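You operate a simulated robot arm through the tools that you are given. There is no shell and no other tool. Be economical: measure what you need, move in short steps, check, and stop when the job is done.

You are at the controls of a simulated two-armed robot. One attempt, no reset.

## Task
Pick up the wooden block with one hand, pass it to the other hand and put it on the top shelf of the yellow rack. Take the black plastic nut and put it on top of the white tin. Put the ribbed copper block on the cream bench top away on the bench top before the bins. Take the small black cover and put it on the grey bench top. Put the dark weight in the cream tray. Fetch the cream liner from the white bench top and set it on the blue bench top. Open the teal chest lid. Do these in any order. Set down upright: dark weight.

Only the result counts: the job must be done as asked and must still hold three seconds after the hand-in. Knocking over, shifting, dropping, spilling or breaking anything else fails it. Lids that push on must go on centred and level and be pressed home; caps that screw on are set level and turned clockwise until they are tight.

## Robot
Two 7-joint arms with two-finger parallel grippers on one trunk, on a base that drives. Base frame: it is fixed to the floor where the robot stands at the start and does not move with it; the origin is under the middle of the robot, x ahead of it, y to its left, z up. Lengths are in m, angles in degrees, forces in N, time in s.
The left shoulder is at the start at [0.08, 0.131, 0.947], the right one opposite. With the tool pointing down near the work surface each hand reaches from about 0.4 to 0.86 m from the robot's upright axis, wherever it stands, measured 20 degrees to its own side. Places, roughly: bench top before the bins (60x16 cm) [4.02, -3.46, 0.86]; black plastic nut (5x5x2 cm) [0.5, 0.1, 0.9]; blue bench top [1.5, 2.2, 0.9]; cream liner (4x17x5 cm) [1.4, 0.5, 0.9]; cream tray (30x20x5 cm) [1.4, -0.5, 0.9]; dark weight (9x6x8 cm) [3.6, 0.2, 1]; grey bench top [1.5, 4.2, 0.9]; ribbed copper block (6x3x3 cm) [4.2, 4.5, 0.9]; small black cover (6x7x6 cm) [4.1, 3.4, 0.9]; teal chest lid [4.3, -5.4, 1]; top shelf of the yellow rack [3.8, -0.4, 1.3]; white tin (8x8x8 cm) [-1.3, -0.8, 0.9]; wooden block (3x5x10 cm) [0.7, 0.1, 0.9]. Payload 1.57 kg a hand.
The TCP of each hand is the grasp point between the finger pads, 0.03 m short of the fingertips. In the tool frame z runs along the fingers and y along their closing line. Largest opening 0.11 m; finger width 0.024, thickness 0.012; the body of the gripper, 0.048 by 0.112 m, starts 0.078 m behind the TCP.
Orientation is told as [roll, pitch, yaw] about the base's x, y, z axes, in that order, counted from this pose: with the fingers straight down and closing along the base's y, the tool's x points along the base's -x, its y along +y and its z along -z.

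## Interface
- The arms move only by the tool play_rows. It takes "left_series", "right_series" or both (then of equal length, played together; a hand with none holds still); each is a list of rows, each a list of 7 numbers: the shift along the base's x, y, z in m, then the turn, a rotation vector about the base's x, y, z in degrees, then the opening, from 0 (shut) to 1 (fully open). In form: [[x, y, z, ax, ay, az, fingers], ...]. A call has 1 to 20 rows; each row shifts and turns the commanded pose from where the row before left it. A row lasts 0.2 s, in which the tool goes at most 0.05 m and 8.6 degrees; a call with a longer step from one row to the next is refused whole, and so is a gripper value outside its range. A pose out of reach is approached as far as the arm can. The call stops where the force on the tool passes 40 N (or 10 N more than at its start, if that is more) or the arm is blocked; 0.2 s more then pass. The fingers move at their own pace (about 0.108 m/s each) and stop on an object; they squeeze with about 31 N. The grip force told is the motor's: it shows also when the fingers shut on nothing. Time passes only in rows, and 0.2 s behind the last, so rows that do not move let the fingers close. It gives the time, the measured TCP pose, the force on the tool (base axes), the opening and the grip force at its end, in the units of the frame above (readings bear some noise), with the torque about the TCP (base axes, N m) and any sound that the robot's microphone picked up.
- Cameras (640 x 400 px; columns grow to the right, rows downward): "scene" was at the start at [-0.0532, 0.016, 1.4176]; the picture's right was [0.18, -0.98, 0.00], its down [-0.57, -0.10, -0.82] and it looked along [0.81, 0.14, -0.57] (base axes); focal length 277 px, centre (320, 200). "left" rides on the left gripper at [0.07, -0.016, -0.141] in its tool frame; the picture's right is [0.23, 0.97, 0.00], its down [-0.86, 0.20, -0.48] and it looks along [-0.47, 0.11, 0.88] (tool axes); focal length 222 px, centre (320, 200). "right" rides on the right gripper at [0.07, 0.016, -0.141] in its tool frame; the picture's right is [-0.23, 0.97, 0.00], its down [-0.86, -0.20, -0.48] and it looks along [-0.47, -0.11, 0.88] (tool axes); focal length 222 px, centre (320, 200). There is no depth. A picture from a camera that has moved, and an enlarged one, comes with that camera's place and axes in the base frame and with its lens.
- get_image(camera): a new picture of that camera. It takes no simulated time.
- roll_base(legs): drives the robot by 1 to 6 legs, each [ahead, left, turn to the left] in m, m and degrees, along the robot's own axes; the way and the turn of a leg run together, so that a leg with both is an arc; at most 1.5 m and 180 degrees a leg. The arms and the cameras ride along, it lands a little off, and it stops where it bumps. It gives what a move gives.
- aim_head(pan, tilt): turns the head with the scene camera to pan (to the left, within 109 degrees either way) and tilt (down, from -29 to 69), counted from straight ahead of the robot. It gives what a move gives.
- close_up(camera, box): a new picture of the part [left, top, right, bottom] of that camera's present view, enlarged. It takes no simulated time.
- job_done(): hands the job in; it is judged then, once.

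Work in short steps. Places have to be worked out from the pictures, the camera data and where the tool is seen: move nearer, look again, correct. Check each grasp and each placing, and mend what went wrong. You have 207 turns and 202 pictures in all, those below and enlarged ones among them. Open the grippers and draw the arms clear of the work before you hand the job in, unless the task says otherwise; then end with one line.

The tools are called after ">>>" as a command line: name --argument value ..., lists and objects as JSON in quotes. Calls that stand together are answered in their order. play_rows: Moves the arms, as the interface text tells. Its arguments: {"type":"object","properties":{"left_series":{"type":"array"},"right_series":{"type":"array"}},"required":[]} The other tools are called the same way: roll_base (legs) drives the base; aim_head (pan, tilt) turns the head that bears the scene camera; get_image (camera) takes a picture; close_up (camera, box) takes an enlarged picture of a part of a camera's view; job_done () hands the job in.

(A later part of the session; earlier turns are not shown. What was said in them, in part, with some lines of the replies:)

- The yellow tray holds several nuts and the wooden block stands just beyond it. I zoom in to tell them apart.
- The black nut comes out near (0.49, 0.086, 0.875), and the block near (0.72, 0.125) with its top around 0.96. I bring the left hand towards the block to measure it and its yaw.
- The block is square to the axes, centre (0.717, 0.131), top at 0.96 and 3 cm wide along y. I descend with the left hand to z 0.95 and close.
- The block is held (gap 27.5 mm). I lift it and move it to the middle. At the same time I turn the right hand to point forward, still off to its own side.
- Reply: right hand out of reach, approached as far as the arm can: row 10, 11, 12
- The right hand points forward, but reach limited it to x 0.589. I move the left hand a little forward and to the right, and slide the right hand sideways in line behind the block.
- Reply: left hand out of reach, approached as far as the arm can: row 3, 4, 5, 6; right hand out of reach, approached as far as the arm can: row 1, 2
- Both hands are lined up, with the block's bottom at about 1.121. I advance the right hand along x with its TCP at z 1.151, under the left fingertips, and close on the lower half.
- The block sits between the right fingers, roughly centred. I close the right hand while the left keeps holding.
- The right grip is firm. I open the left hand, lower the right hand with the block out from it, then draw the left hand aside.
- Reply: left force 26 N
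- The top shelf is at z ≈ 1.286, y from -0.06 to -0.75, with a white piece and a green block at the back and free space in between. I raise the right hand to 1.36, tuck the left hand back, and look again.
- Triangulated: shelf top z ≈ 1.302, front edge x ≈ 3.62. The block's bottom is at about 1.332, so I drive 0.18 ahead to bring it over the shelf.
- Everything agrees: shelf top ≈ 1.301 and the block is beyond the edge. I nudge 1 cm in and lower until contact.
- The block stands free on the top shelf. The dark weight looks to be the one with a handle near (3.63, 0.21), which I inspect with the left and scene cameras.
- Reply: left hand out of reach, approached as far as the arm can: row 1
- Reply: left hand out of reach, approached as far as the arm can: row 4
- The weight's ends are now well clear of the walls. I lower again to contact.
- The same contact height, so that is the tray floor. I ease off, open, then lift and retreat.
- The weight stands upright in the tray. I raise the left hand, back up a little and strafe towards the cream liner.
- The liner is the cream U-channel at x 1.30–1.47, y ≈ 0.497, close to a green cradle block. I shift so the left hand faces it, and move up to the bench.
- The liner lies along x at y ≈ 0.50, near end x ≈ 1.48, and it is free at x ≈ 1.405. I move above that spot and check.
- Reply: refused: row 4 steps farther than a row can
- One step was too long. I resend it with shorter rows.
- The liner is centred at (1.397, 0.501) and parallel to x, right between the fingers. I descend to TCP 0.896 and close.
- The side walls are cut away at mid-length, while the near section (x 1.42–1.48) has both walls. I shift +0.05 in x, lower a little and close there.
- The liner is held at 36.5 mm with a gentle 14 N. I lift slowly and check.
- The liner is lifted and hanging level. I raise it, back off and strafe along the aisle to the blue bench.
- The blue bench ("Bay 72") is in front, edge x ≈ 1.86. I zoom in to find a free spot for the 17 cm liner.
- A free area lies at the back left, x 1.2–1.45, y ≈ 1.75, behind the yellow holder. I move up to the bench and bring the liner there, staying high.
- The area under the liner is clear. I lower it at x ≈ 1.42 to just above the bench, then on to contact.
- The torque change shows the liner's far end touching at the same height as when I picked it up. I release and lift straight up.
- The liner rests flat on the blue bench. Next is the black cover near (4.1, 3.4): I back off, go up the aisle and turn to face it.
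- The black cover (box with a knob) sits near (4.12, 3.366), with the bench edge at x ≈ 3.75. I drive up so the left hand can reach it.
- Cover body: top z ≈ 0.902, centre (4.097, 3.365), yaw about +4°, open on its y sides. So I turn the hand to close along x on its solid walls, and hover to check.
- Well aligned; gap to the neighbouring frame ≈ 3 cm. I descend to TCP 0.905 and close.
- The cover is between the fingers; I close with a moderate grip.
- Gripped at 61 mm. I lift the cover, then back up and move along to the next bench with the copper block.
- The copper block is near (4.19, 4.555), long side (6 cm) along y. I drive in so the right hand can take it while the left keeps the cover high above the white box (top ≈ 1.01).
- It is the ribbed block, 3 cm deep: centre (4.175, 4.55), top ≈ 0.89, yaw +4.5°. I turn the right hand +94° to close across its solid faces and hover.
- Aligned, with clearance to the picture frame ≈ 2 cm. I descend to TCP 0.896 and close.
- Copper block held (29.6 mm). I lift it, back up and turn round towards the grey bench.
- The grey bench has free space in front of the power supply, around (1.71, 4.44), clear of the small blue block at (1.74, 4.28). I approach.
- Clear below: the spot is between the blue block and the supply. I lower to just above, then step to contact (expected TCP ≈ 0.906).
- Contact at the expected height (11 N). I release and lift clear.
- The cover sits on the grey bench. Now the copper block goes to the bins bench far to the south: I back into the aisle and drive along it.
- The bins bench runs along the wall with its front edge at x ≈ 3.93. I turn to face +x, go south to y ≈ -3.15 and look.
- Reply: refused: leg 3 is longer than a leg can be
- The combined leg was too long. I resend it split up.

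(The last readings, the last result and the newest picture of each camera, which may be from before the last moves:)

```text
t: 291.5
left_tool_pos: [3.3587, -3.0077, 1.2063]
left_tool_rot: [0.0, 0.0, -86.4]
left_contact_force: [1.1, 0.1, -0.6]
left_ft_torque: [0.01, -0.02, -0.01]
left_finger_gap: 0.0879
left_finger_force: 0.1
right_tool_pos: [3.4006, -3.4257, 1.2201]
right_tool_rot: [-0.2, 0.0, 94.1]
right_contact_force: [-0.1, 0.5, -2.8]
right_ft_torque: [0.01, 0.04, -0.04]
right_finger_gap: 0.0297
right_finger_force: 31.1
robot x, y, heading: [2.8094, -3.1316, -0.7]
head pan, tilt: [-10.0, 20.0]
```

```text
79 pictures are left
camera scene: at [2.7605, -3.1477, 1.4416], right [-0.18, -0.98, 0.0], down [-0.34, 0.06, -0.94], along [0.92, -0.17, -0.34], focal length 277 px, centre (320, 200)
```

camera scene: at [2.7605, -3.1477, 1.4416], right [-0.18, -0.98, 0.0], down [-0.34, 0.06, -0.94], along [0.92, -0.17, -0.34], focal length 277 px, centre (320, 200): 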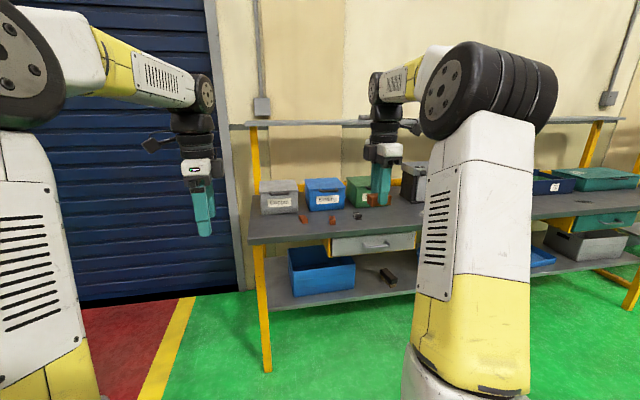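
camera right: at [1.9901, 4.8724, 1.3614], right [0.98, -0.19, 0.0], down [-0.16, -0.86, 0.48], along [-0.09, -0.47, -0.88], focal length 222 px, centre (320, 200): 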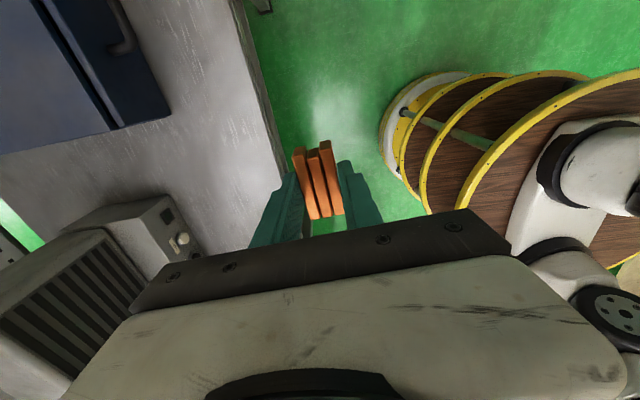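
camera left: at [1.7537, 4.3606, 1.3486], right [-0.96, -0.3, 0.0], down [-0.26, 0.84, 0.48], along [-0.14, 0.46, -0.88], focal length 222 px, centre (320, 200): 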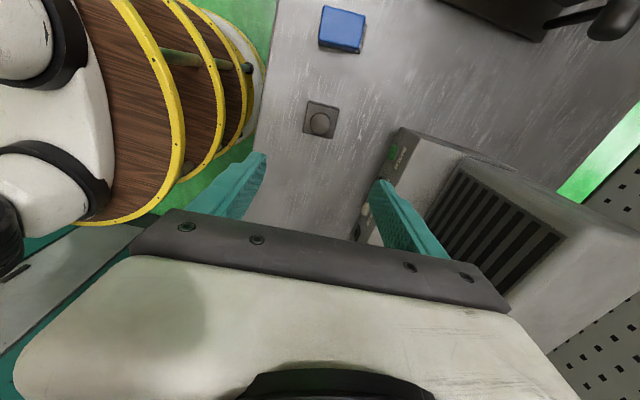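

>>> close_up --camera "scene" --box '[230, 160, 440, 270]'

```text
3.05 times, centred on (335, 215) of scene
camera zoom: at [2.7605, -3.1477, 1.4416], right [-0.18, -0.98, 0.0], down [-0.34, 0.06, -0.94], along [0.92, -0.17, -0.34], focal length 845 px, centre (274, 154)
```

zoom: 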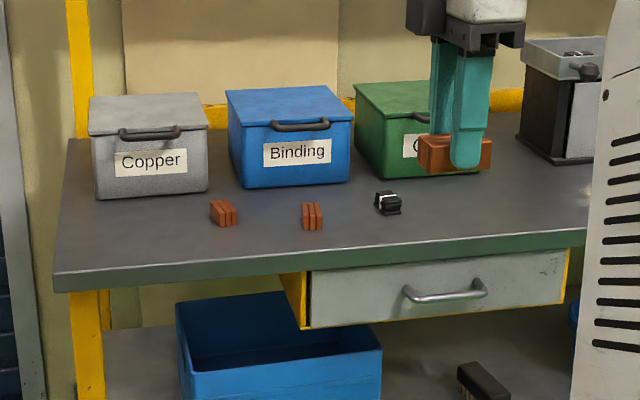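

Labelled bins: "Copper", "Binding" and a green one, with small pieces in front. I look closer at the labels and pieces.

>>> close_up --camera "scene" --box '[255, 175, 385, 245]'

>>> close_up --camera "right" --box '[100, 0, 500, 240]'

```text
4.92 times, centred on (320, 210) of scene
camera zoom: at [2.7605, -3.1477, 1.4416], right [-0.18, -0.98, 0.0], down [-0.34, 0.06, -0.94], along [0.92, -0.17, -0.34], focal length 1366 px, centre (320, 151)
```

zoom: 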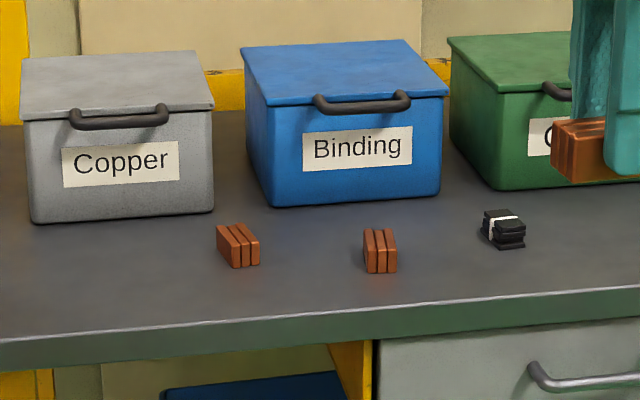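

```text
1.60 times, centred on (300, 120) of right
camera zoom: at [3.3875, -3.4958, 1.3613], right [-0.99, 0.16, 0.0], down [0.13, 0.87, 0.48], along [0.08, 0.47, -0.88], focal length 355 px, centre (352, 328)
```

zoom: 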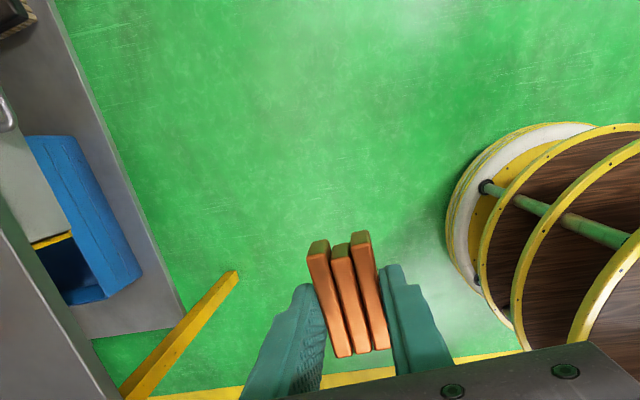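

The Copper bin is at y ≈ -3.19. Pieces already lie at y ≈ -3.30, -3.43 and -3.58 on x ≈ 4.02. A free slot before the Copper bin is (4.02, -3.205), so I drive in for that.

>>> roll_base --legs '[[0.6, 0.19, 0.6]]'

>>> get_image --camera "scene"

>>> get_image --camera "right"

```text
t: 295.1
left_tool_pos: [3.9584, -2.8078, 1.2067]
left_tool_rot: [0.0, 0.0, -85.3]
left_contact_force: [-0.7, 0.5, 0.4]
left_ft_torque: [0.04, 0.01, -0.03]
left_finger_gap: 0.0881
left_finger_force: 0.2
right_tool_pos: [4.0059, -3.224, 1.221]
right_tool_rot: [-0.2, 0.0, 95.2]
right_contact_force: [-0.6, -0.1, -3.6]
right_ft_torque: [0.01, -0.02, 0.02]
right_finger_gap: 0.0296
right_finger_force: 30.5
robot x, y, heading: [3.4048, -2.9442, 0.3]
head pan, tilt: [-10.0, 20.0]
```

```text
75 pictures are left
camera scene: at [3.3612, -2.959, 1.4416], right [-0.17, -0.99, 0.0], down [-0.34, 0.06, -0.94], along [0.93, -0.16, -0.34], focal length 277 px, centre (320, 200)
```

scene: 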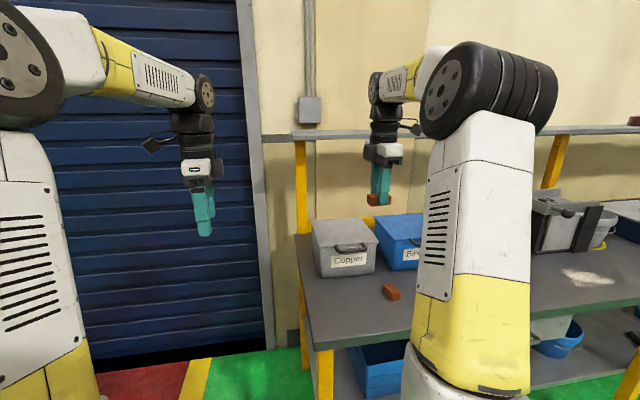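

```text
74 pictures are left
camera right: at [3.9945, -3.2956, 1.3613], right [-0.99, 0.14, 0.0], down [0.12, 0.87, 0.48], along [0.07, 0.47, -0.88], focal length 222 px, centre (320, 200)
```

right: 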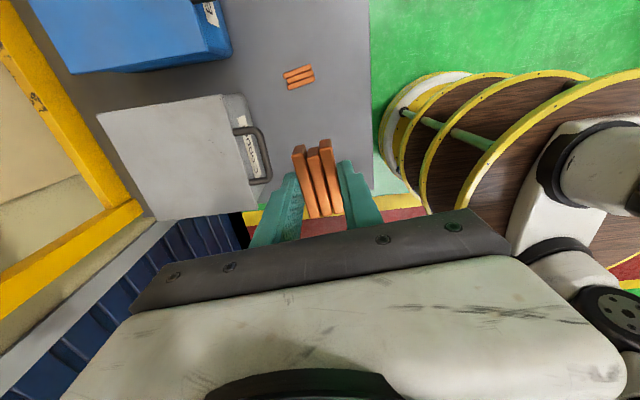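

The held block is directly above the slot. I lower it to just above the bench.

>>> play_rows --right_series '[[-0.006, 0.012, -0.04, 0, 0, 0, 0.1], [0, 0, -0.04, 0, 0, 0, 0.1], [0, 0, -0.04, 0, 0, 0, 0.1], [0, 0, -0.04, 0, 0, 0, 0.1], [0, 0, -0.04, 0, 0, 0, 0.1], [0, 0, -0.04, 0, 0, 0, 0.1], [0, 0, -0.03, 0, 0, 0, 0.1], [0, 0, -0.03, 0, 0, 0, 0.1], [0, 0, 0, 0, 0, 0, 0.1]]'

>>> get_image --camera "right"

>>> get_image --camera "scene"

```text
t: 297.1
left_tool_pos: [3.9579, -2.8088, 1.2063]
left_tool_rot: [0.0, 0.1, -85.3]
left_contact_force: [-0.5, -0.3, 0.3]
left_ft_torque: [0.02, 0.02, 0.0]
left_finger_gap: 0.088
left_finger_force: 0.0
right_tool_pos: [3.9973, -3.2119, 0.9204]
right_tool_rot: [-0.2, 0.0, 95.2]
right_contact_force: [0.2, 0.3, -3.4]
right_ft_torque: [0.01, 0.01, -0.02]
right_finger_gap: 0.0295
right_finger_force: 31.3
robot x, y, heading: [3.4105, -2.9462, 0.5]
head pan, tilt: [-10.0, 20.0]
```

```text
73 pictures are left
camera right: at [3.988, -3.2835, 1.0617], right [-0.99, 0.14, 0.0], down [0.12, 0.87, 0.48], along [0.07, 0.47, -0.88], focal length 222 px, centre (320, 200)
```

right: 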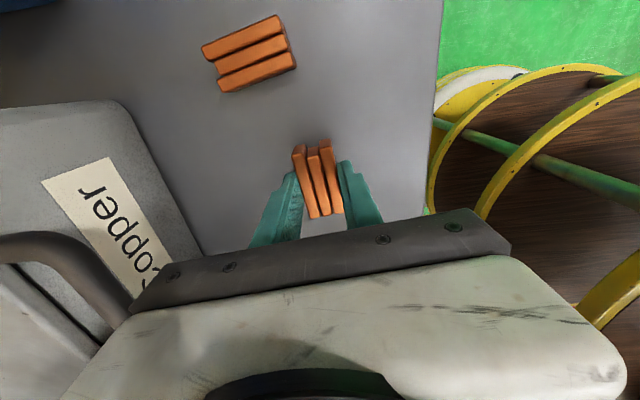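

```text
72 pictures are left
camera scene: at [3.3613, -2.959, 1.4416], right [-0.17, -0.99, 0.0], down [-0.34, 0.06, -0.94], along [0.93, -0.16, -0.34], focal length 277 px, centre (320, 200)
```

scene: 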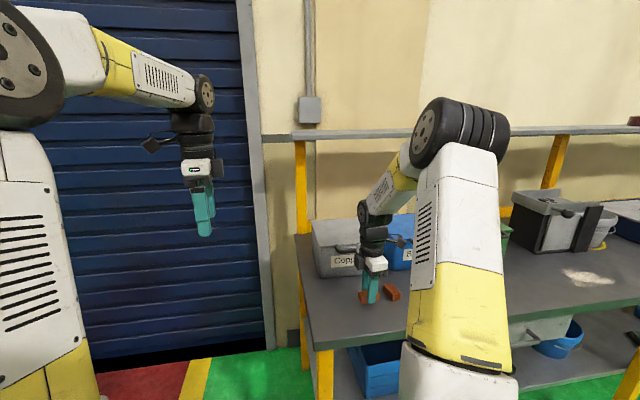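

Clear of the bin and the other piece. I step down to contact.

>>> play_rows --right_series '[[0, 0, -0.01, 0, 0, 0, 0.1], [0, 0, -0.008, 0, 0, 0, 0.1], [0, 0, -0.003, 0, 0, 0, 0.1], [0, 0, -0.002, 0, 0, 0, 0.1], [0, 0, -0.002, 0, 0, 0, 0.1], [0, 0, -0.001, 0, 0, 0, 0.1]]'

```text
t: 298.5
left_tool_pos: [3.9574, -2.8079, 1.2077]
left_tool_rot: [0.0, 0.0, -85.4]
left_contact_force: [0.2, 1.3, -0.4]
left_ft_torque: [-0.01, 0.03, -0.01]
left_finger_gap: 0.0879
left_finger_force: 0.0
right_tool_pos: [3.998, -3.2113, 0.8952]
right_tool_rot: [-0.3, 0.0, 95.2]
right_contact_force: [-7.3, 1.0, 22.2]
right_ft_torque: [0.01, 0.36, 0.0]
right_finger_gap: 0.0297
right_finger_force: 31.1
robot x, y, heading: [3.4072, -2.9412, 0.4]
head pan, tilt: [-10.0, 20.0]
```

Contact (22 N at TCP 0.895). I ease off, release and lift.

>>> play_rows --right_series '[[0, 0, 0.0015, 0, 0, 0, 0.1], [0, 0, 0, 0, 0, 0, 0.35], [0, 0, 0, 0, 0, 0, 0.55], [0, 0, 0, 0, 0, 0, 0.55], [0, 0, 0.03, 0, 0, 0, 0.55], [0, 0, 0.04, 0, 0, 0, 0.55], [0, 0, 0.04, 0, 0, 0, 0.55], [0, 0, 0.04, 0, 0, 0, 0.55], [0, 0, 0.04, 0, 0, 0, 0.55], [0, 0, 0.04, 0, 0, 0, 0.55], [0, 0, 0.04, 0, 0, 0, 0.55], [0, 0, 0.04, 0, 0, 0, 0.55]]'

>>> get_image --camera "right"

```text
t: 301.1
left_tool_pos: [3.9575, -2.8087, 1.2074]
left_tool_rot: [0.0, -0.1, -85.3]
left_contact_force: [0.1, -0.5, 0.0]
left_ft_torque: [0.02, 0.0, 0.0]
left_finger_gap: 0.0881
left_finger_force: 0.0
right_tool_pos: [3.9998, -3.2131, 1.2061]
right_tool_rot: [-0.1, -0.1, 95.3]
right_contact_force: [-0.2, -0.1, 0.0]
right_ft_torque: [0.01, 0.03, 0.02]
right_finger_gap: 0.0607
right_finger_force: 0.0
robot x, y, heading: [3.4114, -2.9394, 0.3]
head pan, tilt: [-10.0, 20.0]
```

```text
71 pictures are left
camera right: at [3.9883, -3.2841, 1.3479], right [-0.99, 0.14, 0.0], down [0.12, 0.87, 0.48], along [0.07, 0.48, -0.88], focal length 222 px, centre (320, 200)
```

right: 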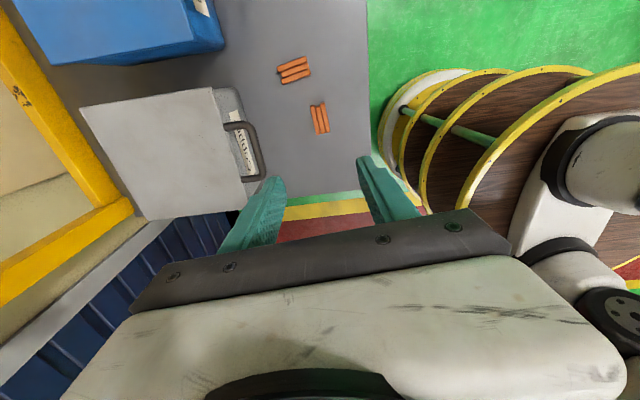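

The copper block is placed before the Copper bin. Now the teal chest: I straighten the right hand, back up and drive south.

>>> play_rows --right_series '[[-0.01, 0, 0, 0, 0, -8.5, 0.7], [-0.01, 0, 0, 0, 0, -8.5, 0.7], [-0.01, 0, 0, 0, 0, -8.5, 0.7], [-0.01, 0, 0, 0, 0, -8.5, 0.7], [-0.01, 0, 0, 0, 0, -8.5, 0.7], [-0.01, 0, 0, 0, 0, -8.5, 0.7], [-0.01, 0, 0, 0, 0, -8.5, 0.7], [-0.01, 0, 0, 0, 0, -8.5, 0.7], [0, 0, 0, 0, 0, -8.5, 0.7], [0, 0, 0, 0, 0, -8.5, 0.7], [0, 0, 0, 0, 0, -8.5, 0.7], [0, 0, 0, 0, 0, 0, 0.7]]'

>>> roll_base --legs '[[-0.65, 0, -0.3], [0, -1.2, 0], [0, -1.1, 0]]'

>>> aim_head --pan 0 --tilt 15

>>> get_image --camera "scene"

```text
t: 303.7
left_tool_pos: [3.9574, -2.8091, 1.2075]
left_tool_rot: [0.0, 0.0, -85.3]
left_contact_force: [0.6, 0.0, -0.1]
left_ft_torque: [0.01, -0.01, 0.01]
left_finger_gap: 0.0881
left_finger_force: 0.1
right_tool_pos: [3.9193, -3.2133, 1.206]
right_tool_rot: [-0.1, -0.1, 1.7]
right_contact_force: [-0.2, 0.4, 0.5]
right_ft_torque: [-0.01, 0.01, -0.01]
right_finger_gap: 0.0769
right_finger_force: 0.2
robot x, y, heading: [3.409, -2.9403, 0.5]
head pan, tilt: [-10.0, 20.0]
```

```text
t: 318.2
left_tool_pos: [3.2838, -5.1271, 1.2058]
left_tool_rot: [0.0, -0.1, -86.5]
left_contact_force: [0.4, -0.4, -0.5]
left_ft_torque: [0.03, 0.01, 0.01]
left_finger_gap: 0.088
left_finger_force: 0.1
right_tool_pos: [3.2359, -5.5304, 1.205]
right_tool_rot: [-0.2, 0.0, 0.5]
right_contact_force: [-0.3, -0.5, 0.1]
right_ft_torque: [0.0, 0.02, 0.0]
right_finger_gap: 0.0771
right_finger_force: 0.1
robot x, y, heading: [2.7309, -5.2505, -0.7]
head pan, tilt: [-10.0, 20.0]
```

```text
t: 318.9
left_tool_pos: [3.283, -5.1272, 1.2067]
left_tool_rot: [0.0, 0.0, -86.5]
left_contact_force: [-0.7, -0.1, 0.8]
left_ft_torque: [-0.01, 0.04, -0.03]
left_finger_gap: 0.088
left_finger_force: 0.0
right_tool_pos: [3.2363, -5.5303, 1.2055]
right_tool_rot: [-0.2, -0.1, 0.5]
right_contact_force: [0.6, 0.0, -0.3]
right_ft_torque: [-0.03, -0.02, 0.02]
right_finger_gap: 0.0769
right_finger_force: 0.1
robot x, y, heading: [2.735, -5.2539, -0.8]
head pan, tilt: [0.0, 15.0]
```

```text
70 pictures are left
camera scene: at [2.6863, -5.2502, 1.4497], right [-0.01, -1.0, 0.0], down [-0.26, 0.0, -0.97], along [0.97, -0.01, -0.26], focal length 277 px, centre (320, 200)
```

scene: 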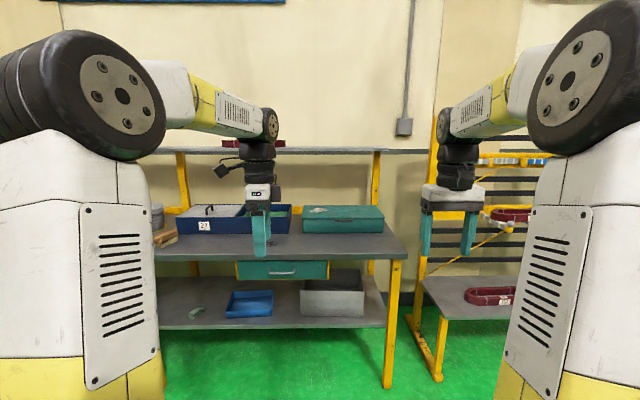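

>>> close_up --camera "scene" --box '[280, 190, 410, 260]'

```text
4.92 times, centred on (345, 225) of scene
camera zoom: at [2.6863, -5.2502, 1.4497], right [-0.01, -1.0, 0.0], down [-0.26, 0.0, -0.97], along [0.97, -0.01, -0.26], focal length 1366 px, centre (197, 77)
```

zoom: 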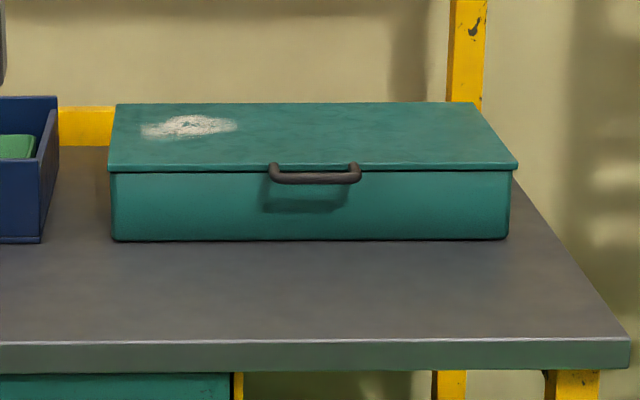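

The chest: front face x ≈ 4.16, lid top z ≈ 0.95, hinge at x ≈ 4.42, handle bar near (4.13, -5.396, 0.937). I'll lift the handle from below with the closed right fingers pitched 45°, so I pitch the hand now and tuck the left back.

>>> play_rows --left_series '[[-0.03, 0.02, 0, 0, 0, 0, 0.5], [-0.03, 0.02, 0, 0, 0, 0, 0.5], [-0.03, 0.02, 0, 0, 0, 0, 0.3], [-0.02, 0, 0, 0, 0, 0, 0.1], [0, 0, 0, 0, 0, 0, 0.1], [0, 0, 0, 0, 0, 0, 0.1], [0, 0, 0, 0, 0, 0, 0.1]]' --right_series '[[0, 0, 0, 0, -7.5, 0, 0.5], [0, 0, 0, 0, -7.5, 0, 0.2], [0, 0, 0, 0, -7.5, 0, 0], [0, 0, 0, 0, -7.5, 0, 0], [0, 0, 0, 0, -7.5, 0, 0], [0, 0, 0, 0, -7.5, 0, 0], [0, 0, 0, 0, 0, 0, 0]]'

>>> roll_base --legs '[[0.55, 0.14, 0.8]]'

>>> get_image --camera "right"

>>> get_image --camera "scene"

```text
t: 320.6
left_tool_pos: [3.1724, -5.0668, 1.2076]
left_tool_rot: [-0.1, 0.0, -86.5]
left_contact_force: [0.6, -0.5, 0.1]
left_ft_torque: [-0.01, 0.02, -0.01]
left_finger_gap: 0.011
left_finger_force: 0.0
right_tool_pos: [3.2359, -5.5305, 1.2069]
right_tool_rot: [-0.8, -45.0, 0.7]
right_contact_force: [0.3, -0.7, 0.0]
right_ft_torque: [0.0, -0.01, 0.02]
right_finger_gap: 0.0001
right_finger_force: 21.4
robot x, y, heading: [2.735, -5.2512, -1.1]
head pan, tilt: [0.0, 15.0]
```

```text
t: 323.8
left_tool_pos: [3.7245, -4.9266, 1.2079]
left_tool_rot: [0.0, -0.1, -85.9]
left_contact_force: [0.1, -0.2, 0.0]
left_ft_torque: [0.0, -0.02, -0.01]
left_finger_gap: 0.011
left_finger_force: 0.0
right_tool_pos: [3.7934, -5.3898, 1.2064]
right_tool_rot: [-0.9, -45.0, 1.4]
right_contact_force: [-0.2, -0.8, 0.5]
right_ft_torque: [-0.03, -0.01, -0.04]
right_finger_gap: 0.0001
right_finger_force: 21.0
robot x, y, heading: [3.2858, -5.1147, -0.1]
head pan, tilt: [0.0, 15.0]
```

```text
68 pictures are left
camera right: at [3.6432, -5.3761, 1.2561], right [0.15, 0.98, 0.15], down [0.27, -0.19, 0.94], along [0.95, -0.1, -0.29], focal length 222 px, centre (320, 200)
```

right: 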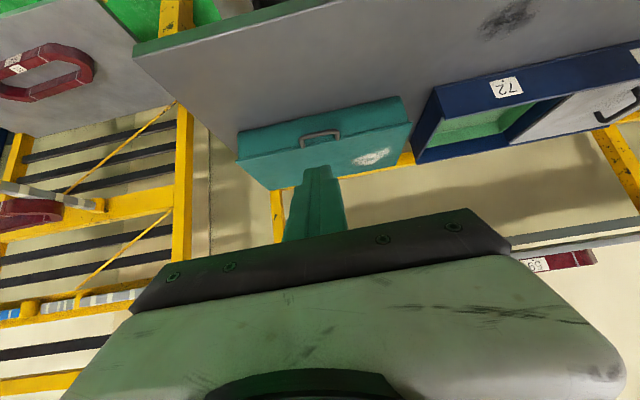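

```text
67 pictures are left
camera scene: at [3.2397, -5.1152, 1.4497], right [0.0, -1.0, 0.0], down [-0.26, 0.0, -0.97], along [0.97, 0.0, -0.26], focal length 277 px, centre (320, 200)
```

scene: 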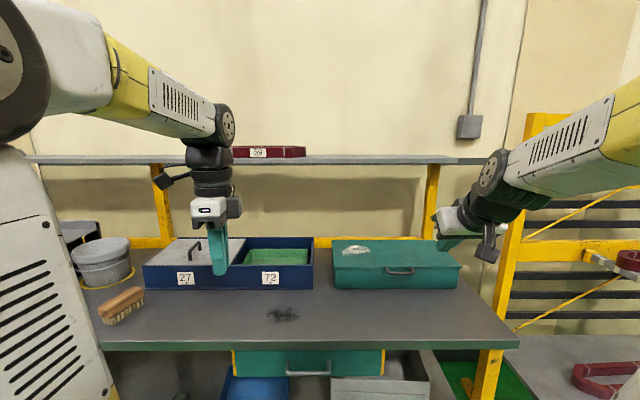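

>>> close_up --camera "scene" --box '[320, 225, 480, 300]'

>>> close_up --camera "right" --box '[220, 80, 430, 200]'

```text
4.00 times, centred on (400, 262) of scene
camera zoom: at [3.2397, -5.1152, 1.4497], right [0.0, -1.0, 0.0], down [-0.26, 0.0, -0.97], along [0.97, 0.0, -0.26], focal length 1110 px, centre (0, -50)
```

zoom: 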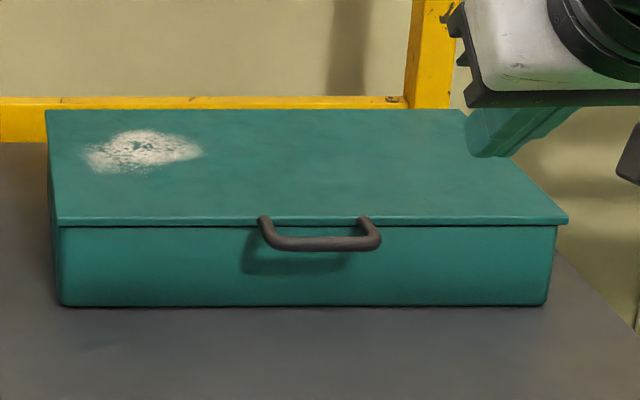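

```text
3.05 times, centred on (325, 140) of right
camera zoom: at [3.6432, -5.3761, 1.2561], right [0.15, 0.98, 0.15], down [0.27, -0.19, 0.94], along [0.95, -0.1, -0.29], focal length 677 px, centre (305, 383)
```

zoom: 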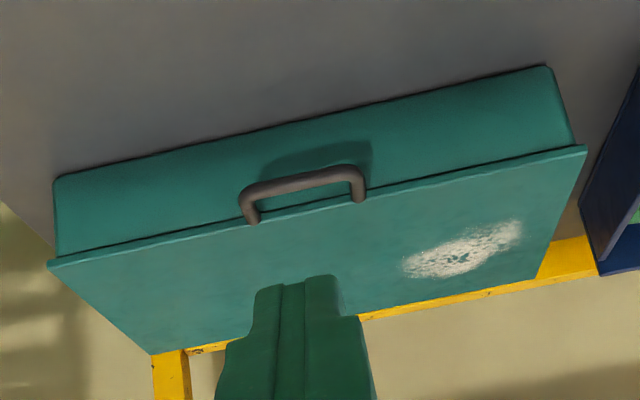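

The bail handle's bar is at about (4.11, -5.401, 0.95), with the chest face at 4.157. I lower the right hand in front of the bench, then drive the tip up to just short of the bar.

>>> play_rows --right_series '[[0, -0.003, -0.04, 0, 0, 0, 0], [0, -0.003, -0.04, 0, 0, 0, 0], [0, -0.003, -0.04, 0, 0, 0, 0], [0, -0.002, -0.04, 0, 0, 0, 0], [0, 0, -0.04, 0, 0, 0, 0], [0, 0, -0.04, 0, 0, 0, 0], [0, 0, -0.04, 0, 0, 0, 0], [0, 0, 0, 0, 0, 0, 0]]'

>>> roll_base --legs '[[0.25, 0, 0]]'

>>> get_image --camera "right"

>>> get_image --camera "scene"

```text
t: 325.6
left_tool_pos: [3.7252, -4.9272, 1.2071]
left_tool_rot: [0.1, 0.0, -85.9]
left_contact_force: [-0.6, -0.4, 0.6]
left_ft_torque: [0.01, 0.01, 0.03]
left_finger_gap: 0.0109
left_finger_force: 0.0
right_tool_pos: [3.795, -5.4005, 0.9255]
right_tool_rot: [-0.8, -44.9, 1.5]
right_contact_force: [-0.2, -0.3, 0.0]
right_ft_torque: [-0.02, 0.02, 0.0]
right_finger_gap: 0.0
right_finger_force: 21.8
robot x, y, heading: [3.2872, -5.1177, -0.2]
head pan, tilt: [0.0, 15.0]
```

```text
t: 327.4
left_tool_pos: [3.975, -4.927, 1.2073]
left_tool_rot: [0.0, 0.0, -85.9]
left_contact_force: [-0.3, 0.4, -0.6]
left_ft_torque: [0.01, -0.02, -0.02]
left_finger_gap: 0.011
left_finger_force: 0.1
right_tool_pos: [4.0448, -5.4022, 0.9255]
right_tool_rot: [-0.7, -44.8, 1.5]
right_contact_force: [-0.4, -0.3, 0.5]
right_ft_torque: [0.01, -0.02, 0.0]
right_finger_gap: 0.0
right_finger_force: 21.3
robot x, y, heading: [3.5369, -5.1152, -0.2]
head pan, tilt: [0.0, 15.0]
```

```text
64 pictures are left
camera right: at [3.8953, -5.3878, 0.9759], right [0.14, 0.98, 0.15], down [0.27, -0.19, 0.94], along [0.95, -0.1, -0.29], focal length 222 px, centre (320, 200)
```

right: 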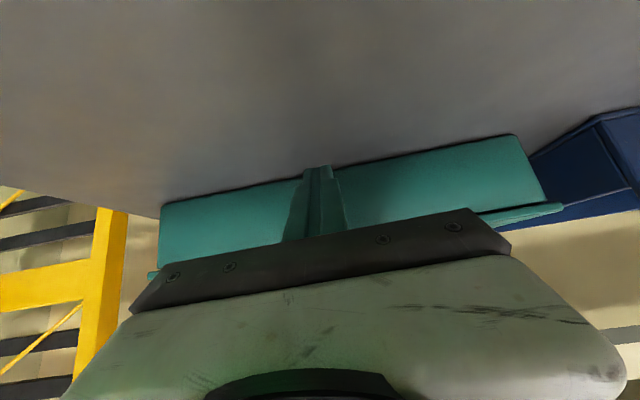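

```text
63 pictures are left
camera scene: at [3.4897, -5.116, 1.4497], right [0.0, -1.0, 0.0], down [-0.26, 0.0, -0.97], along [0.97, 0.0, -0.26], focal length 277 px, centre (320, 200)
```

scene: 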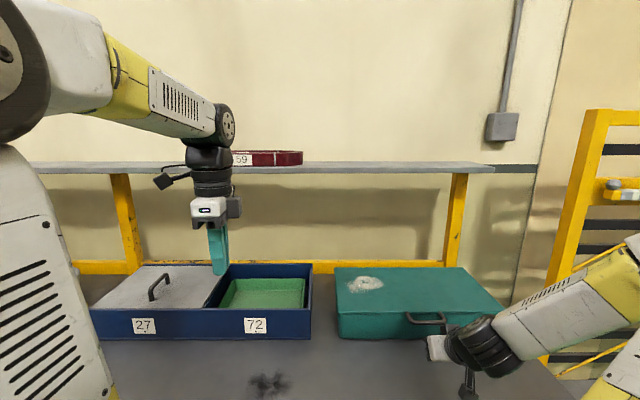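

Position is good. I lower 1.5 cm and push the tip under the bar (TCP x ≈ 4.107).

>>> play_rows --right_series '[[0.01, 0, -0.015, 0, 0, 0, 0], [0.025, 0, 0, 0, 0, 0, 0], [0.025, 0, 0, 0, 0, 0, 0], [0, 0, 0, 0, 0, 0, 0]]'

>>> close_up --camera "scene" --box '[320, 255, 520, 375]'

>>> get_image --camera "right"

```text
t: 328.4
left_tool_pos: [3.9752, -4.9278, 1.2066]
left_tool_rot: [-0.1, 0.1, -85.9]
left_contact_force: [-0.4, -0.2, -0.4]
left_ft_torque: [0.01, -0.03, 0.03]
left_finger_gap: 0.011
left_finger_force: 0.1
right_tool_pos: [4.1068, -5.4027, 0.9103]
right_tool_rot: [-0.7, -44.9, 1.5]
right_contact_force: [0.6, -0.4, 0.8]
right_ft_torque: [0.03, 0.02, 0.01]
right_finger_gap: 0.0002
right_finger_force: 21.2
robot x, y, heading: [3.5322, -5.1179, -0.4]
head pan, tilt: [0.0, 15.0]
```

```text
3.20 times, centred on (420, 315) of scene
camera zoom: at [3.4898, -5.116, 1.4497], right [0.0, -1.0, 0.0], down [-0.26, 0.0, -0.97], along [0.97, 0.0, -0.26], focal length 888 px, centre (0, -168)
```

zoom: 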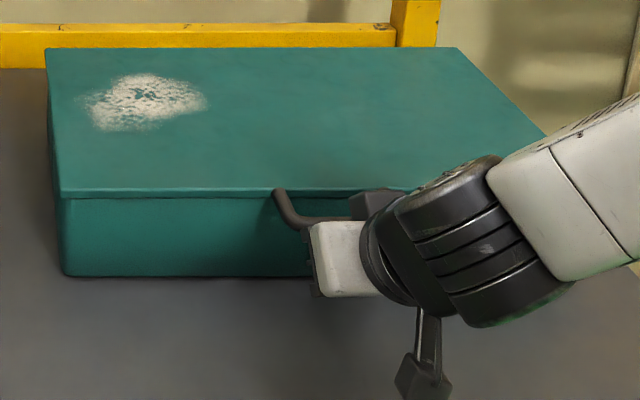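

```text
61 pictures are left
camera right: at [3.9556, -5.3886, 0.9608], right [0.14, 0.98, 0.15], down [0.27, -0.19, 0.94], along [0.95, -0.1, -0.29], focal length 222 px, centre (320, 200)
```

right: 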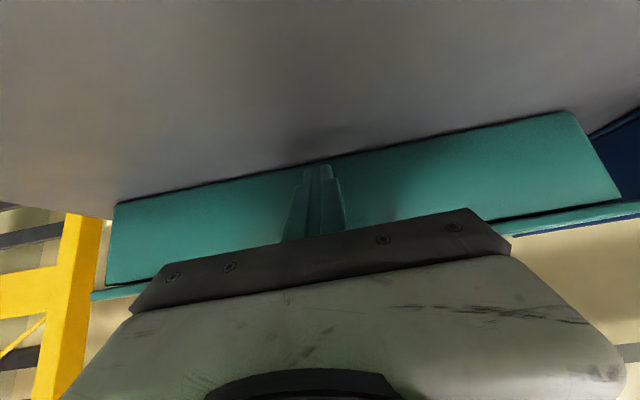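

The tip is under the handle without touching. I lift along the lid's arc for the first 20° or so and check.

>>> play_rows --right_series '[[-0.01, 0, 0.012, 0, 0, 0, 0], [0, 0, 0.015, 0, 0, 0, 0], [0.002, 0, 0.025, 0, 0, 0, 0], [0.003, 0, 0.024, 0, 0, 0, 0], [0.006, 0, 0.026, 0, 0, 0, 0], [0.008, 0, 0.026, 0, 0, 0, 0]]'

>>> get_image --camera "scene"

>>> get_image --camera "right"

```text
t: 329.8
left_tool_pos: [3.9752, -4.9269, 1.2073]
left_tool_rot: [-0.1, 0.0, -86.0]
left_contact_force: [-0.2, -0.2, -0.7]
left_ft_torque: [0.04, -0.03, 0.0]
left_finger_gap: 0.0111
left_finger_force: 0.0
right_tool_pos: [4.1134, -5.4005, 1.0388]
right_tool_rot: [-0.7, -44.9, 1.5]
right_contact_force: [-9.5, 3.8, 1.7]
right_ft_torque: [-0.04, -0.15, -0.12]
right_finger_gap: 0.0
right_finger_force: 21.2
robot x, y, heading: [3.5377, -5.1169, -0.3]
head pan, tilt: [0.0, 15.0]
```

```text
60 pictures are left
camera scene: at [3.4891, -5.116, 1.4497], right [0.0, -1.0, 0.0], down [-0.26, 0.0, -0.97], along [0.97, 0.0, -0.26], focal length 277 px, centre (320, 200)
```

scene: 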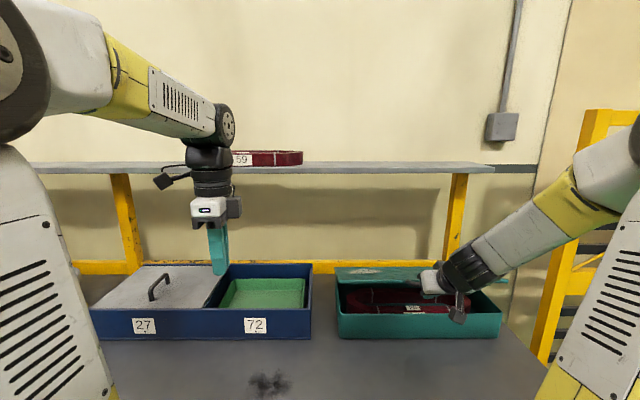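

```text
59 pictures are left
camera right: at [3.9637, -5.3875, 1.0893], right [0.14, 0.98, 0.15], down [0.27, -0.19, 0.94], along [0.95, -0.09, -0.29], focal length 222 px, centre (320, 200)
```

right: 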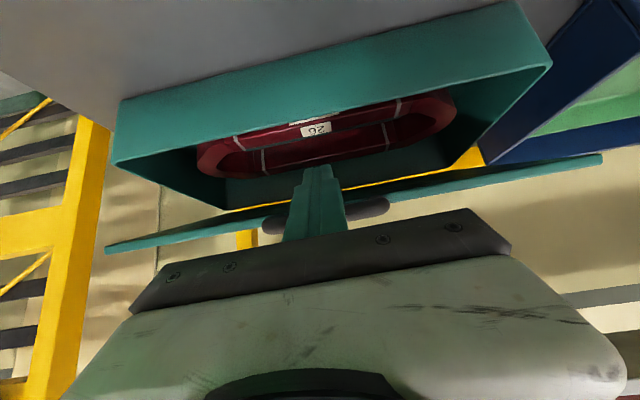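

The lid is rising on the finger. I continue along the arc to about 60°.

>>> play_rows --right_series '[[0.011, 0, 0.025, 0, 0, 0, 0], [0.012, 0, 0.025, 0, 0, 0, 0], [0.015, 0, 0.023, 0, 0, 0, 0], [0.016, 0, 0.022, 0, 0, 0, 0], [0.019, 0, 0.019, 0, 0, 0, 0], [0.019, 0, 0.019, 0, 0, 0, 0], [0.022, 0, 0.015, 0, 0, 0, 0], [0.022, 0, 0.015, 0, 0, 0, 0]]'

>>> get_image --camera "scene"

>>> get_image --camera "right"

```text
t: 331.6
left_tool_pos: [3.9744, -4.9273, 1.2084]
left_tool_rot: [0.1, 0.1, -85.8]
left_contact_force: [0.6, 0.3, -0.4]
left_ft_torque: [-0.02, 0.01, 0.01]
left_finger_gap: 0.0111
left_finger_force: 0.1
right_tool_pos: [4.2509, -5.4013, 1.2015]
right_tool_rot: [-0.9, -44.9, 1.4]
right_contact_force: [3.1, -0.9, -5.7]
right_ft_torque: [-0.02, 0.26, -0.04]
right_finger_gap: 0.0
right_finger_force: 21.4
right hand out of reach, approached as far as the arm can: row 2
robot x, y, heading: [3.5354, -5.1175, -0.5]
head pan, tilt: [0.0, 15.0]
```

```text
58 pictures are left
camera scene: at [3.4898, -5.1159, 1.4497], right [0.0, -1.0, 0.0], down [-0.26, 0.0, -0.97], along [0.97, 0.0, -0.26], focal length 277 px, centre (320, 200)
```

scene: 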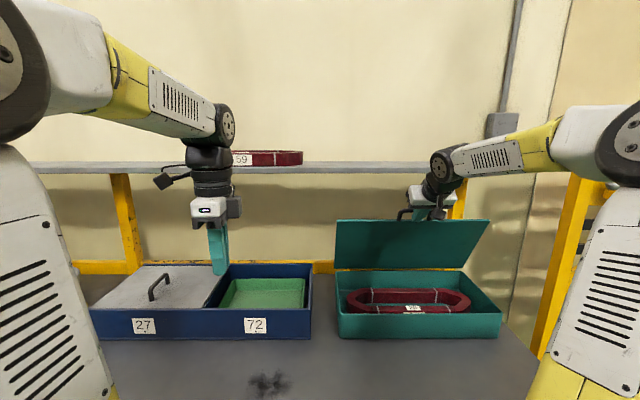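

```text
57 pictures are left
camera right: at [4.1003, -5.3883, 1.2521], right [0.15, 0.98, 0.15], down [0.27, -0.19, 0.94], along [0.95, -0.1, -0.29], focal length 222 px, centre (320, 200)
```

right: 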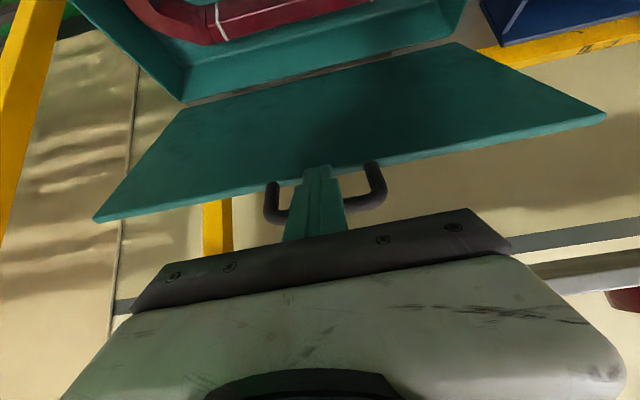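

The lid is at about 58° with the fingertip at its underside edge. I slide the tip further down the underside while pushing forward.

>>> play_rows --right_series '[[0.016, 0, -0.015, 0, 0, 0, 0], [0.016, 0, -0.018, 0, 0, 0, 0], [0.018, 0, -0.018, 0, 0, 0, 0], [0.02, 0, -0.005, 0, 0, 0, 0], [0.02, 0, 0, 0, 0, 0, 0]]'

>>> get_image --camera "scene"

>>> get_image --camera "right"

```text
t: 332.1
left_tool_pos: [3.9745, -4.9283, 1.2062]
left_tool_rot: [0.0, 0.0, -85.8]
left_contact_force: [-0.3, 0.0, -0.6]
left_ft_torque: [0.0, -0.03, 0.0]
left_finger_gap: 0.0113
left_finger_force: 0.0
right_tool_pos: [4.2698, -5.4013, 1.198]
right_tool_rot: [-1.1, -46.3, 1.8]
right_contact_force: [-4.6, -0.2, 12.8]
right_ft_torque: [-0.02, -0.24, -0.06]
right_finger_gap: 0.0
right_finger_force: 20.9
robot x, y, heading: [3.5355, -5.1169, -0.5]
head pan, tilt: [0.0, 15.0]
stopped in row 2 (right hand): the force on the tool passed its limit at 59 N (the readings are from after the stop); the commanded pose is now the measured one
```

```text
56 pictures are left
camera scene: at [3.4888, -5.1158, 1.4497], right [0.0, -1.0, 0.0], down [-0.26, 0.0, -0.97], along [0.97, 0.0, -0.26], focal length 277 px, centre (320, 200)
```

scene: 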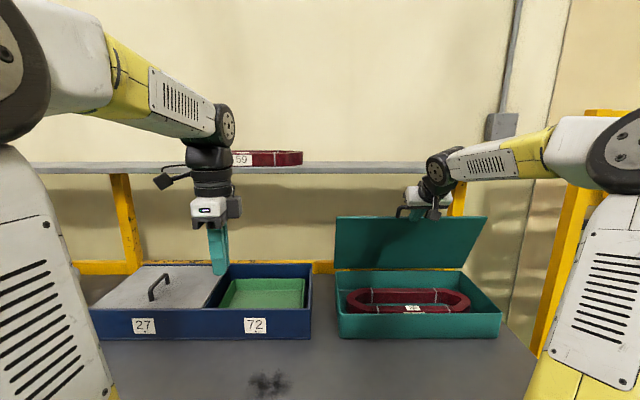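

```text
55 pictures are left
camera right: at [4.1188, -5.3874, 1.244], right [0.14, 0.98, 0.15], down [0.25, -0.18, 0.95], along [0.96, -0.1, -0.27], focal length 222 px, centre (320, 200)
```

right: 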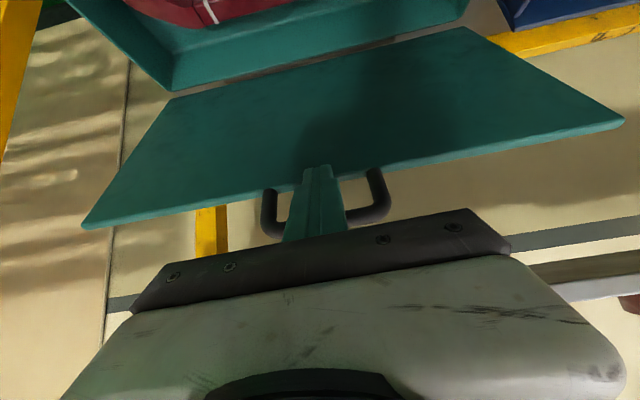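

The tip jams on the lid's edge because it is too shallow. I go back down the arc to about 35°, slide the finger deeper under the lid, and then raise again.

>>> play_rows --right_series '[[-0.02, 0, -0.004, 0, 1.3, 0, 0], [-0.022, 0, -0.012, 0, 0, 0, 0], [-0.02, 0, -0.016, 0, 0, 0, 0], [-0.02, 0, -0.02, 0, 0, 0, 0], [-0.018, 0, -0.018, 0, 0, 0, 0], [-0.017, 0, -0.022, 0, 0, 0, 0], [0, 0, 0, 0, 0, 0, 0]]'

>>> get_image --camera "right"

>>> get_image --camera "scene"

```text
t: 333.7
left_tool_pos: [3.9742, -4.9277, 1.2062]
left_tool_rot: [0.1, 0.0, -85.9]
left_contact_force: [-0.3, -0.6, 0.0]
left_ft_torque: [-0.01, 0.03, 0.01]
left_finger_gap: 0.011
left_finger_force: 0.1
right_tool_pos: [4.1523, -5.4015, 1.1025]
right_tool_rot: [-1.1, -44.7, 1.6]
right_contact_force: [0.2, 0.3, 0.6]
right_ft_torque: [0.0, 0.02, 0.0]
right_finger_gap: 0.0001
right_finger_force: 20.7
robot x, y, heading: [3.5359, -5.1179, -0.2]
head pan, tilt: [0.0, 15.0]
```

```text
54 pictures are left
camera right: at [4.0028, -5.3884, 1.1534], right [0.15, 0.98, 0.15], down [0.27, -0.18, 0.94], along [0.95, -0.1, -0.3], focal length 222 px, centre (320, 200)
```

right: 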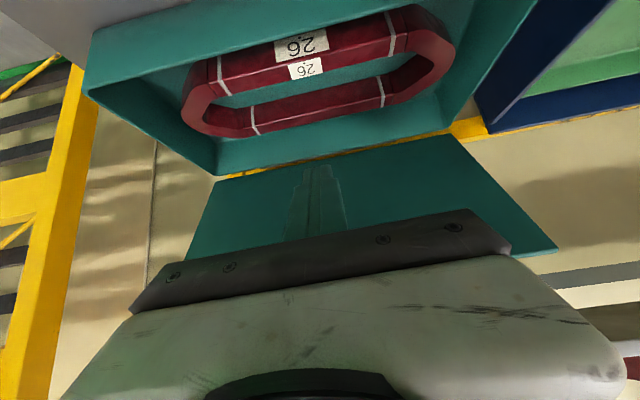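

```text
53 pictures are left
camera scene: at [3.4897, -5.116, 1.4497], right [0.0, -1.0, 0.0], down [-0.26, 0.0, -0.97], along [0.97, 0.0, -0.26], focal length 277 px, centre (320, 200)
```

scene: 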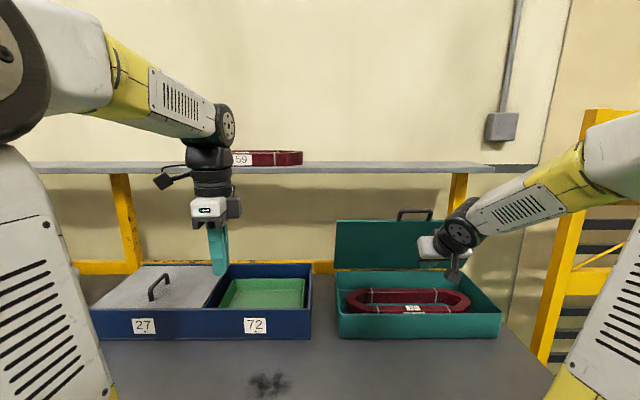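

The lid stays up by itself at about 60°. Now I push its underside forward with the tip at z ≈ 1.12.

>>> play_rows --right_series '[[0.02, 0, 0.01, 0, -3, 0, 0], [0.025, 0, 0.01, 0, -3, 0, 0], [0.025, 0, 0.01, 0, -3, 0, 0], [0.025, 0, 0, 0, -3, 0, 0], [0.02, 0, 0, 0, -3, 0, 0], [0.02, 0, 0, 0, 0, 0, 0], [0.02, 0, 0, 0, 0, 0, 0], [0.02, 0, 0, 0, 0, 0, 0], [0.02, 0, 0, 0, 0, 0, 0]]'

>>> get_image --camera "scene"

>>> get_image --camera "right"

```text
t: 335.7
left_tool_pos: [3.9757, -4.9267, 1.2069]
left_tool_rot: [0.0, 0.1, -85.8]
left_contact_force: [0.3, 0.0, -0.7]
left_ft_torque: [-0.03, -0.02, -0.01]
left_finger_gap: 0.0112
left_finger_force: 0.0
right_tool_pos: [4.3474, -5.4019, 1.132]
right_tool_rot: [-1.9, -59.7, 2.2]
right_contact_force: [-0.3, 0.0, -0.1]
right_ft_torque: [-0.03, -0.01, 0.02]
right_finger_gap: 0.0003
right_finger_force: 20.8
robot x, y, heading: [3.5369, -5.1147, -0.2]
head pan, tilt: [0.0, 15.0]
```

```text
52 pictures are left
camera scene: at [3.4897, -5.1161, 1.4497], right [0.0, -1.0, 0.0], down [-0.26, 0.0, -0.97], along [0.97, 0.0, -0.26], focal length 277 px, centre (320, 200)
```

scene: 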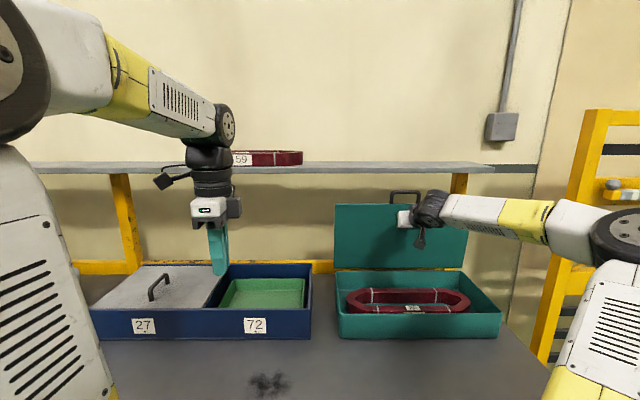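

```text
51 pictures are left
camera right: at [4.1903, -5.3886, 1.1424], right [0.1, 0.98, 0.18], down [0.02, -0.18, 0.98], along [0.99, -0.1, -0.04], focal length 222 px, centre (320, 200)
```

right: 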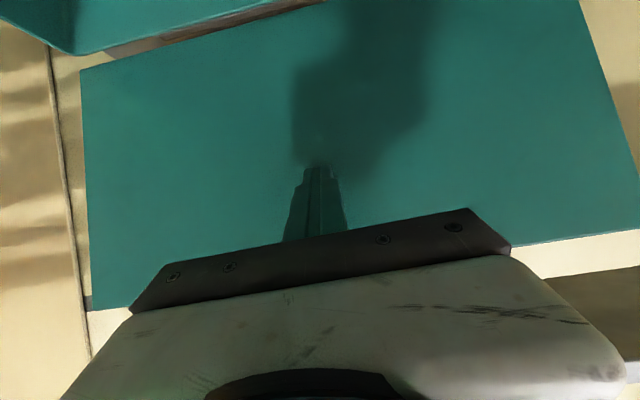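

The lid is now near vertical. I keep pushing gently in small steps to take it past vertical or to its stop.

>>> play_rows --right_series '[[0.015, 0, 0, 0, 0, 0, 0], [0.015, 0, 0, 0, 0, 0, 0], [0.015, 0, 0, 0, 0, 0, 0], [0.015, 0, 0, 0, 0, 0, 0], [0.015, 0, 0, 0, 0, 0, 0]]'

>>> get_image --camera "scene"

```text
t: 336.9
left_tool_pos: [3.9748, -4.9276, 1.2061]
left_tool_rot: [0.1, 0.0, -85.8]
left_contact_force: [-0.6, 0.4, 0.1]
left_ft_torque: [-0.01, -0.03, 0.01]
left_finger_gap: 0.0109
left_finger_force: 0.1
right_tool_pos: [4.394, -5.401, 1.1323]
right_tool_rot: [-1.7, -59.8, 2.2]
right_contact_force: [0.3, 0.3, 0.9]
right_ft_torque: [0.01, 0.0, -0.01]
right_finger_gap: 0.0
right_finger_force: 21.2
right hand out of reach, approached as far as the arm can: row 4, 5
robot x, y, heading: [3.5335, -5.1152, -0.3]
head pan, tilt: [0.0, 15.0]
```

```text
50 pictures are left
camera scene: at [3.4898, -5.116, 1.4497], right [0.0, -1.0, 0.0], down [-0.26, 0.0, -0.97], along [0.97, 0.0, -0.26], focal length 277 px, centre (320, 200)
```

scene: 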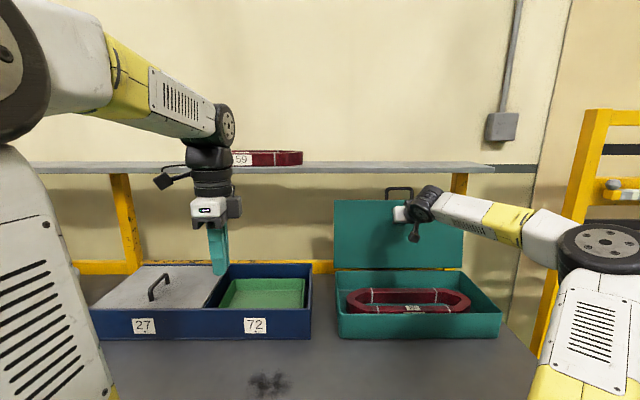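

The lid is at about 90°. I creep the base 3.5 cm forward to push it a little beyond.

>>> roll_base --legs '[[0.035, 0, 0]]'

>>> get_image --camera "scene"

```text
t: 337.7
left_tool_pos: [3.9918, -4.9281, 1.2078]
left_tool_rot: [-0.2, 0.0, -86.1]
left_contact_force: [0.1, 0.3, 0.2]
left_ft_torque: [0.02, 0.0, -0.01]
left_finger_gap: 0.0109
left_finger_force: 0.0
right_tool_pos: [4.4063, -5.4023, 1.1324]
right_tool_rot: [-1.8, -59.1, 2.0]
right_contact_force: [-15.1, 0.4, 3.8]
right_ft_torque: [0.09, -0.05, 0.01]
right_finger_gap: 0.0001
right_finger_force: 21.0
robot x, y, heading: [3.5524, -5.1151, -0.5]
head pan, tilt: [0.0, 15.0]
stopped in leg 1: the force on the tool passed its limit at 320 N (the readings are from after the stop); the commanded pose is now the measured one
```

```text
49 pictures are left
camera scene: at [3.5051, -5.1159, 1.4497], right [0.0, -1.0, 0.0], down [-0.26, 0.0, -0.97], along [0.97, 0.0, -0.26], focal length 277 px, centre (320, 200)
```

scene: 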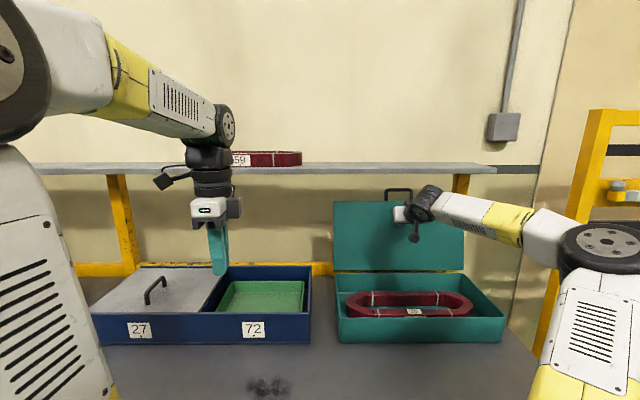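

The lid has reached its stop and the chest has not moved. I withdraw the hand straight back and check that the lid stays open.

>>> play_rows --right_series '[[-0.02, 0, 0, 0, 0, 0, 0], [-0.03, 0, 0, 0, 0, 0, 0], [-0.04, 0, 0, 0, 0, 0, 0], [-0.04, 0, 0, 0, 0, 0, 0], [-0.04, 0, 0, 0, 0, 0, 0], [-0.04, 0, 0.01, 0, 0, 0, 0], [-0.03, 0, 0.02, 0, 0, 0, 0], [0, 0, 0.02, 0, 0, 0, 0.3], [0, 0, 0, 0, 0, 0, 0.5]]' --left_series '[[0, 0, 0, 0, 0, 0, 0.1], [0, 0, 0, 0, 0, 0, 0.1], [0, 0, 0, 0, 0, 0, 0.1], [0, 0, 0, 0, 0, 0, 0.1], [0, 0, 0, 0, 0, 0, 0.3], [0, 0, 0, 0, 0, 0, 0.5], [0, 0, 0, 0, 0, 0, 0.7], [0, 0, 0, 0, 0, 0, 0.7], [0, 0, 0, 0, 0, 0, 0.7]]'

>>> roll_base --legs '[[-0.6, 0, 0]]'

>>> get_image --camera "scene"

```text
t: 339.7
left_tool_pos: [3.9913, -4.9274, 1.207]
left_tool_rot: [-0.2, -0.1, -86.1]
left_contact_force: [-0.3, 0.0, -0.4]
left_ft_torque: [-0.03, 0.02, -0.02]
left_finger_gap: 0.0773
left_finger_force: 0.1
right_tool_pos: [4.1675, -5.4011, 1.1829]
right_tool_rot: [-1.8, -59.3, 2.2]
right_contact_force: [0.4, -0.1, 0.9]
right_ft_torque: [0.03, 0.0, 0.01]
right_finger_gap: 0.0549
right_finger_force: 0.1
robot x, y, heading: [3.5567, -5.1174, -0.6]
head pan, tilt: [0.0, 15.0]
```

```text
t: 343.1
left_tool_pos: [3.3859, -4.9254, 1.2058]
left_tool_rot: [-0.2, 0.0, -85.8]
left_contact_force: [0.4, -0.2, 0.1]
left_ft_torque: [0.0, -0.02, -0.05]
left_finger_gap: 0.0769
left_finger_force: 0.1
right_tool_pos: [3.5614, -5.3977, 1.1828]
right_tool_rot: [-1.9, -59.3, 2.3]
right_contact_force: [1.0, 0.6, 0.3]
right_ft_torque: [0.0, -0.01, -0.04]
right_finger_gap: 0.0549
right_finger_force: 0.0
robot x, y, heading: [2.9469, -5.1126, -0.2]
head pan, tilt: [0.0, 15.0]
```

```text
48 pictures are left
camera scene: at [2.9002, -5.1144, 1.4497], right [0.0, -1.0, 0.0], down [-0.26, 0.0, -0.97], along [0.97, 0.0, -0.26], focal length 277 px, centre (320, 200)
```

scene: 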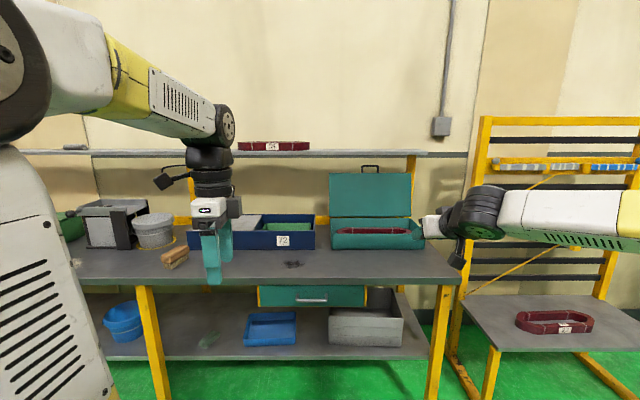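

The lid stands open on its own, and every item was checked as it was placed. Both grippers are open and clear of the work, so I hand in.

>>> job_done

```text
The job is handed in.
```

All seven tasks are done and the job is handed in. Each placement was checked in the camera pictures after release. While the lid was being pushed to its stop, the force spiked to 320 N; the chest did not appear to move.
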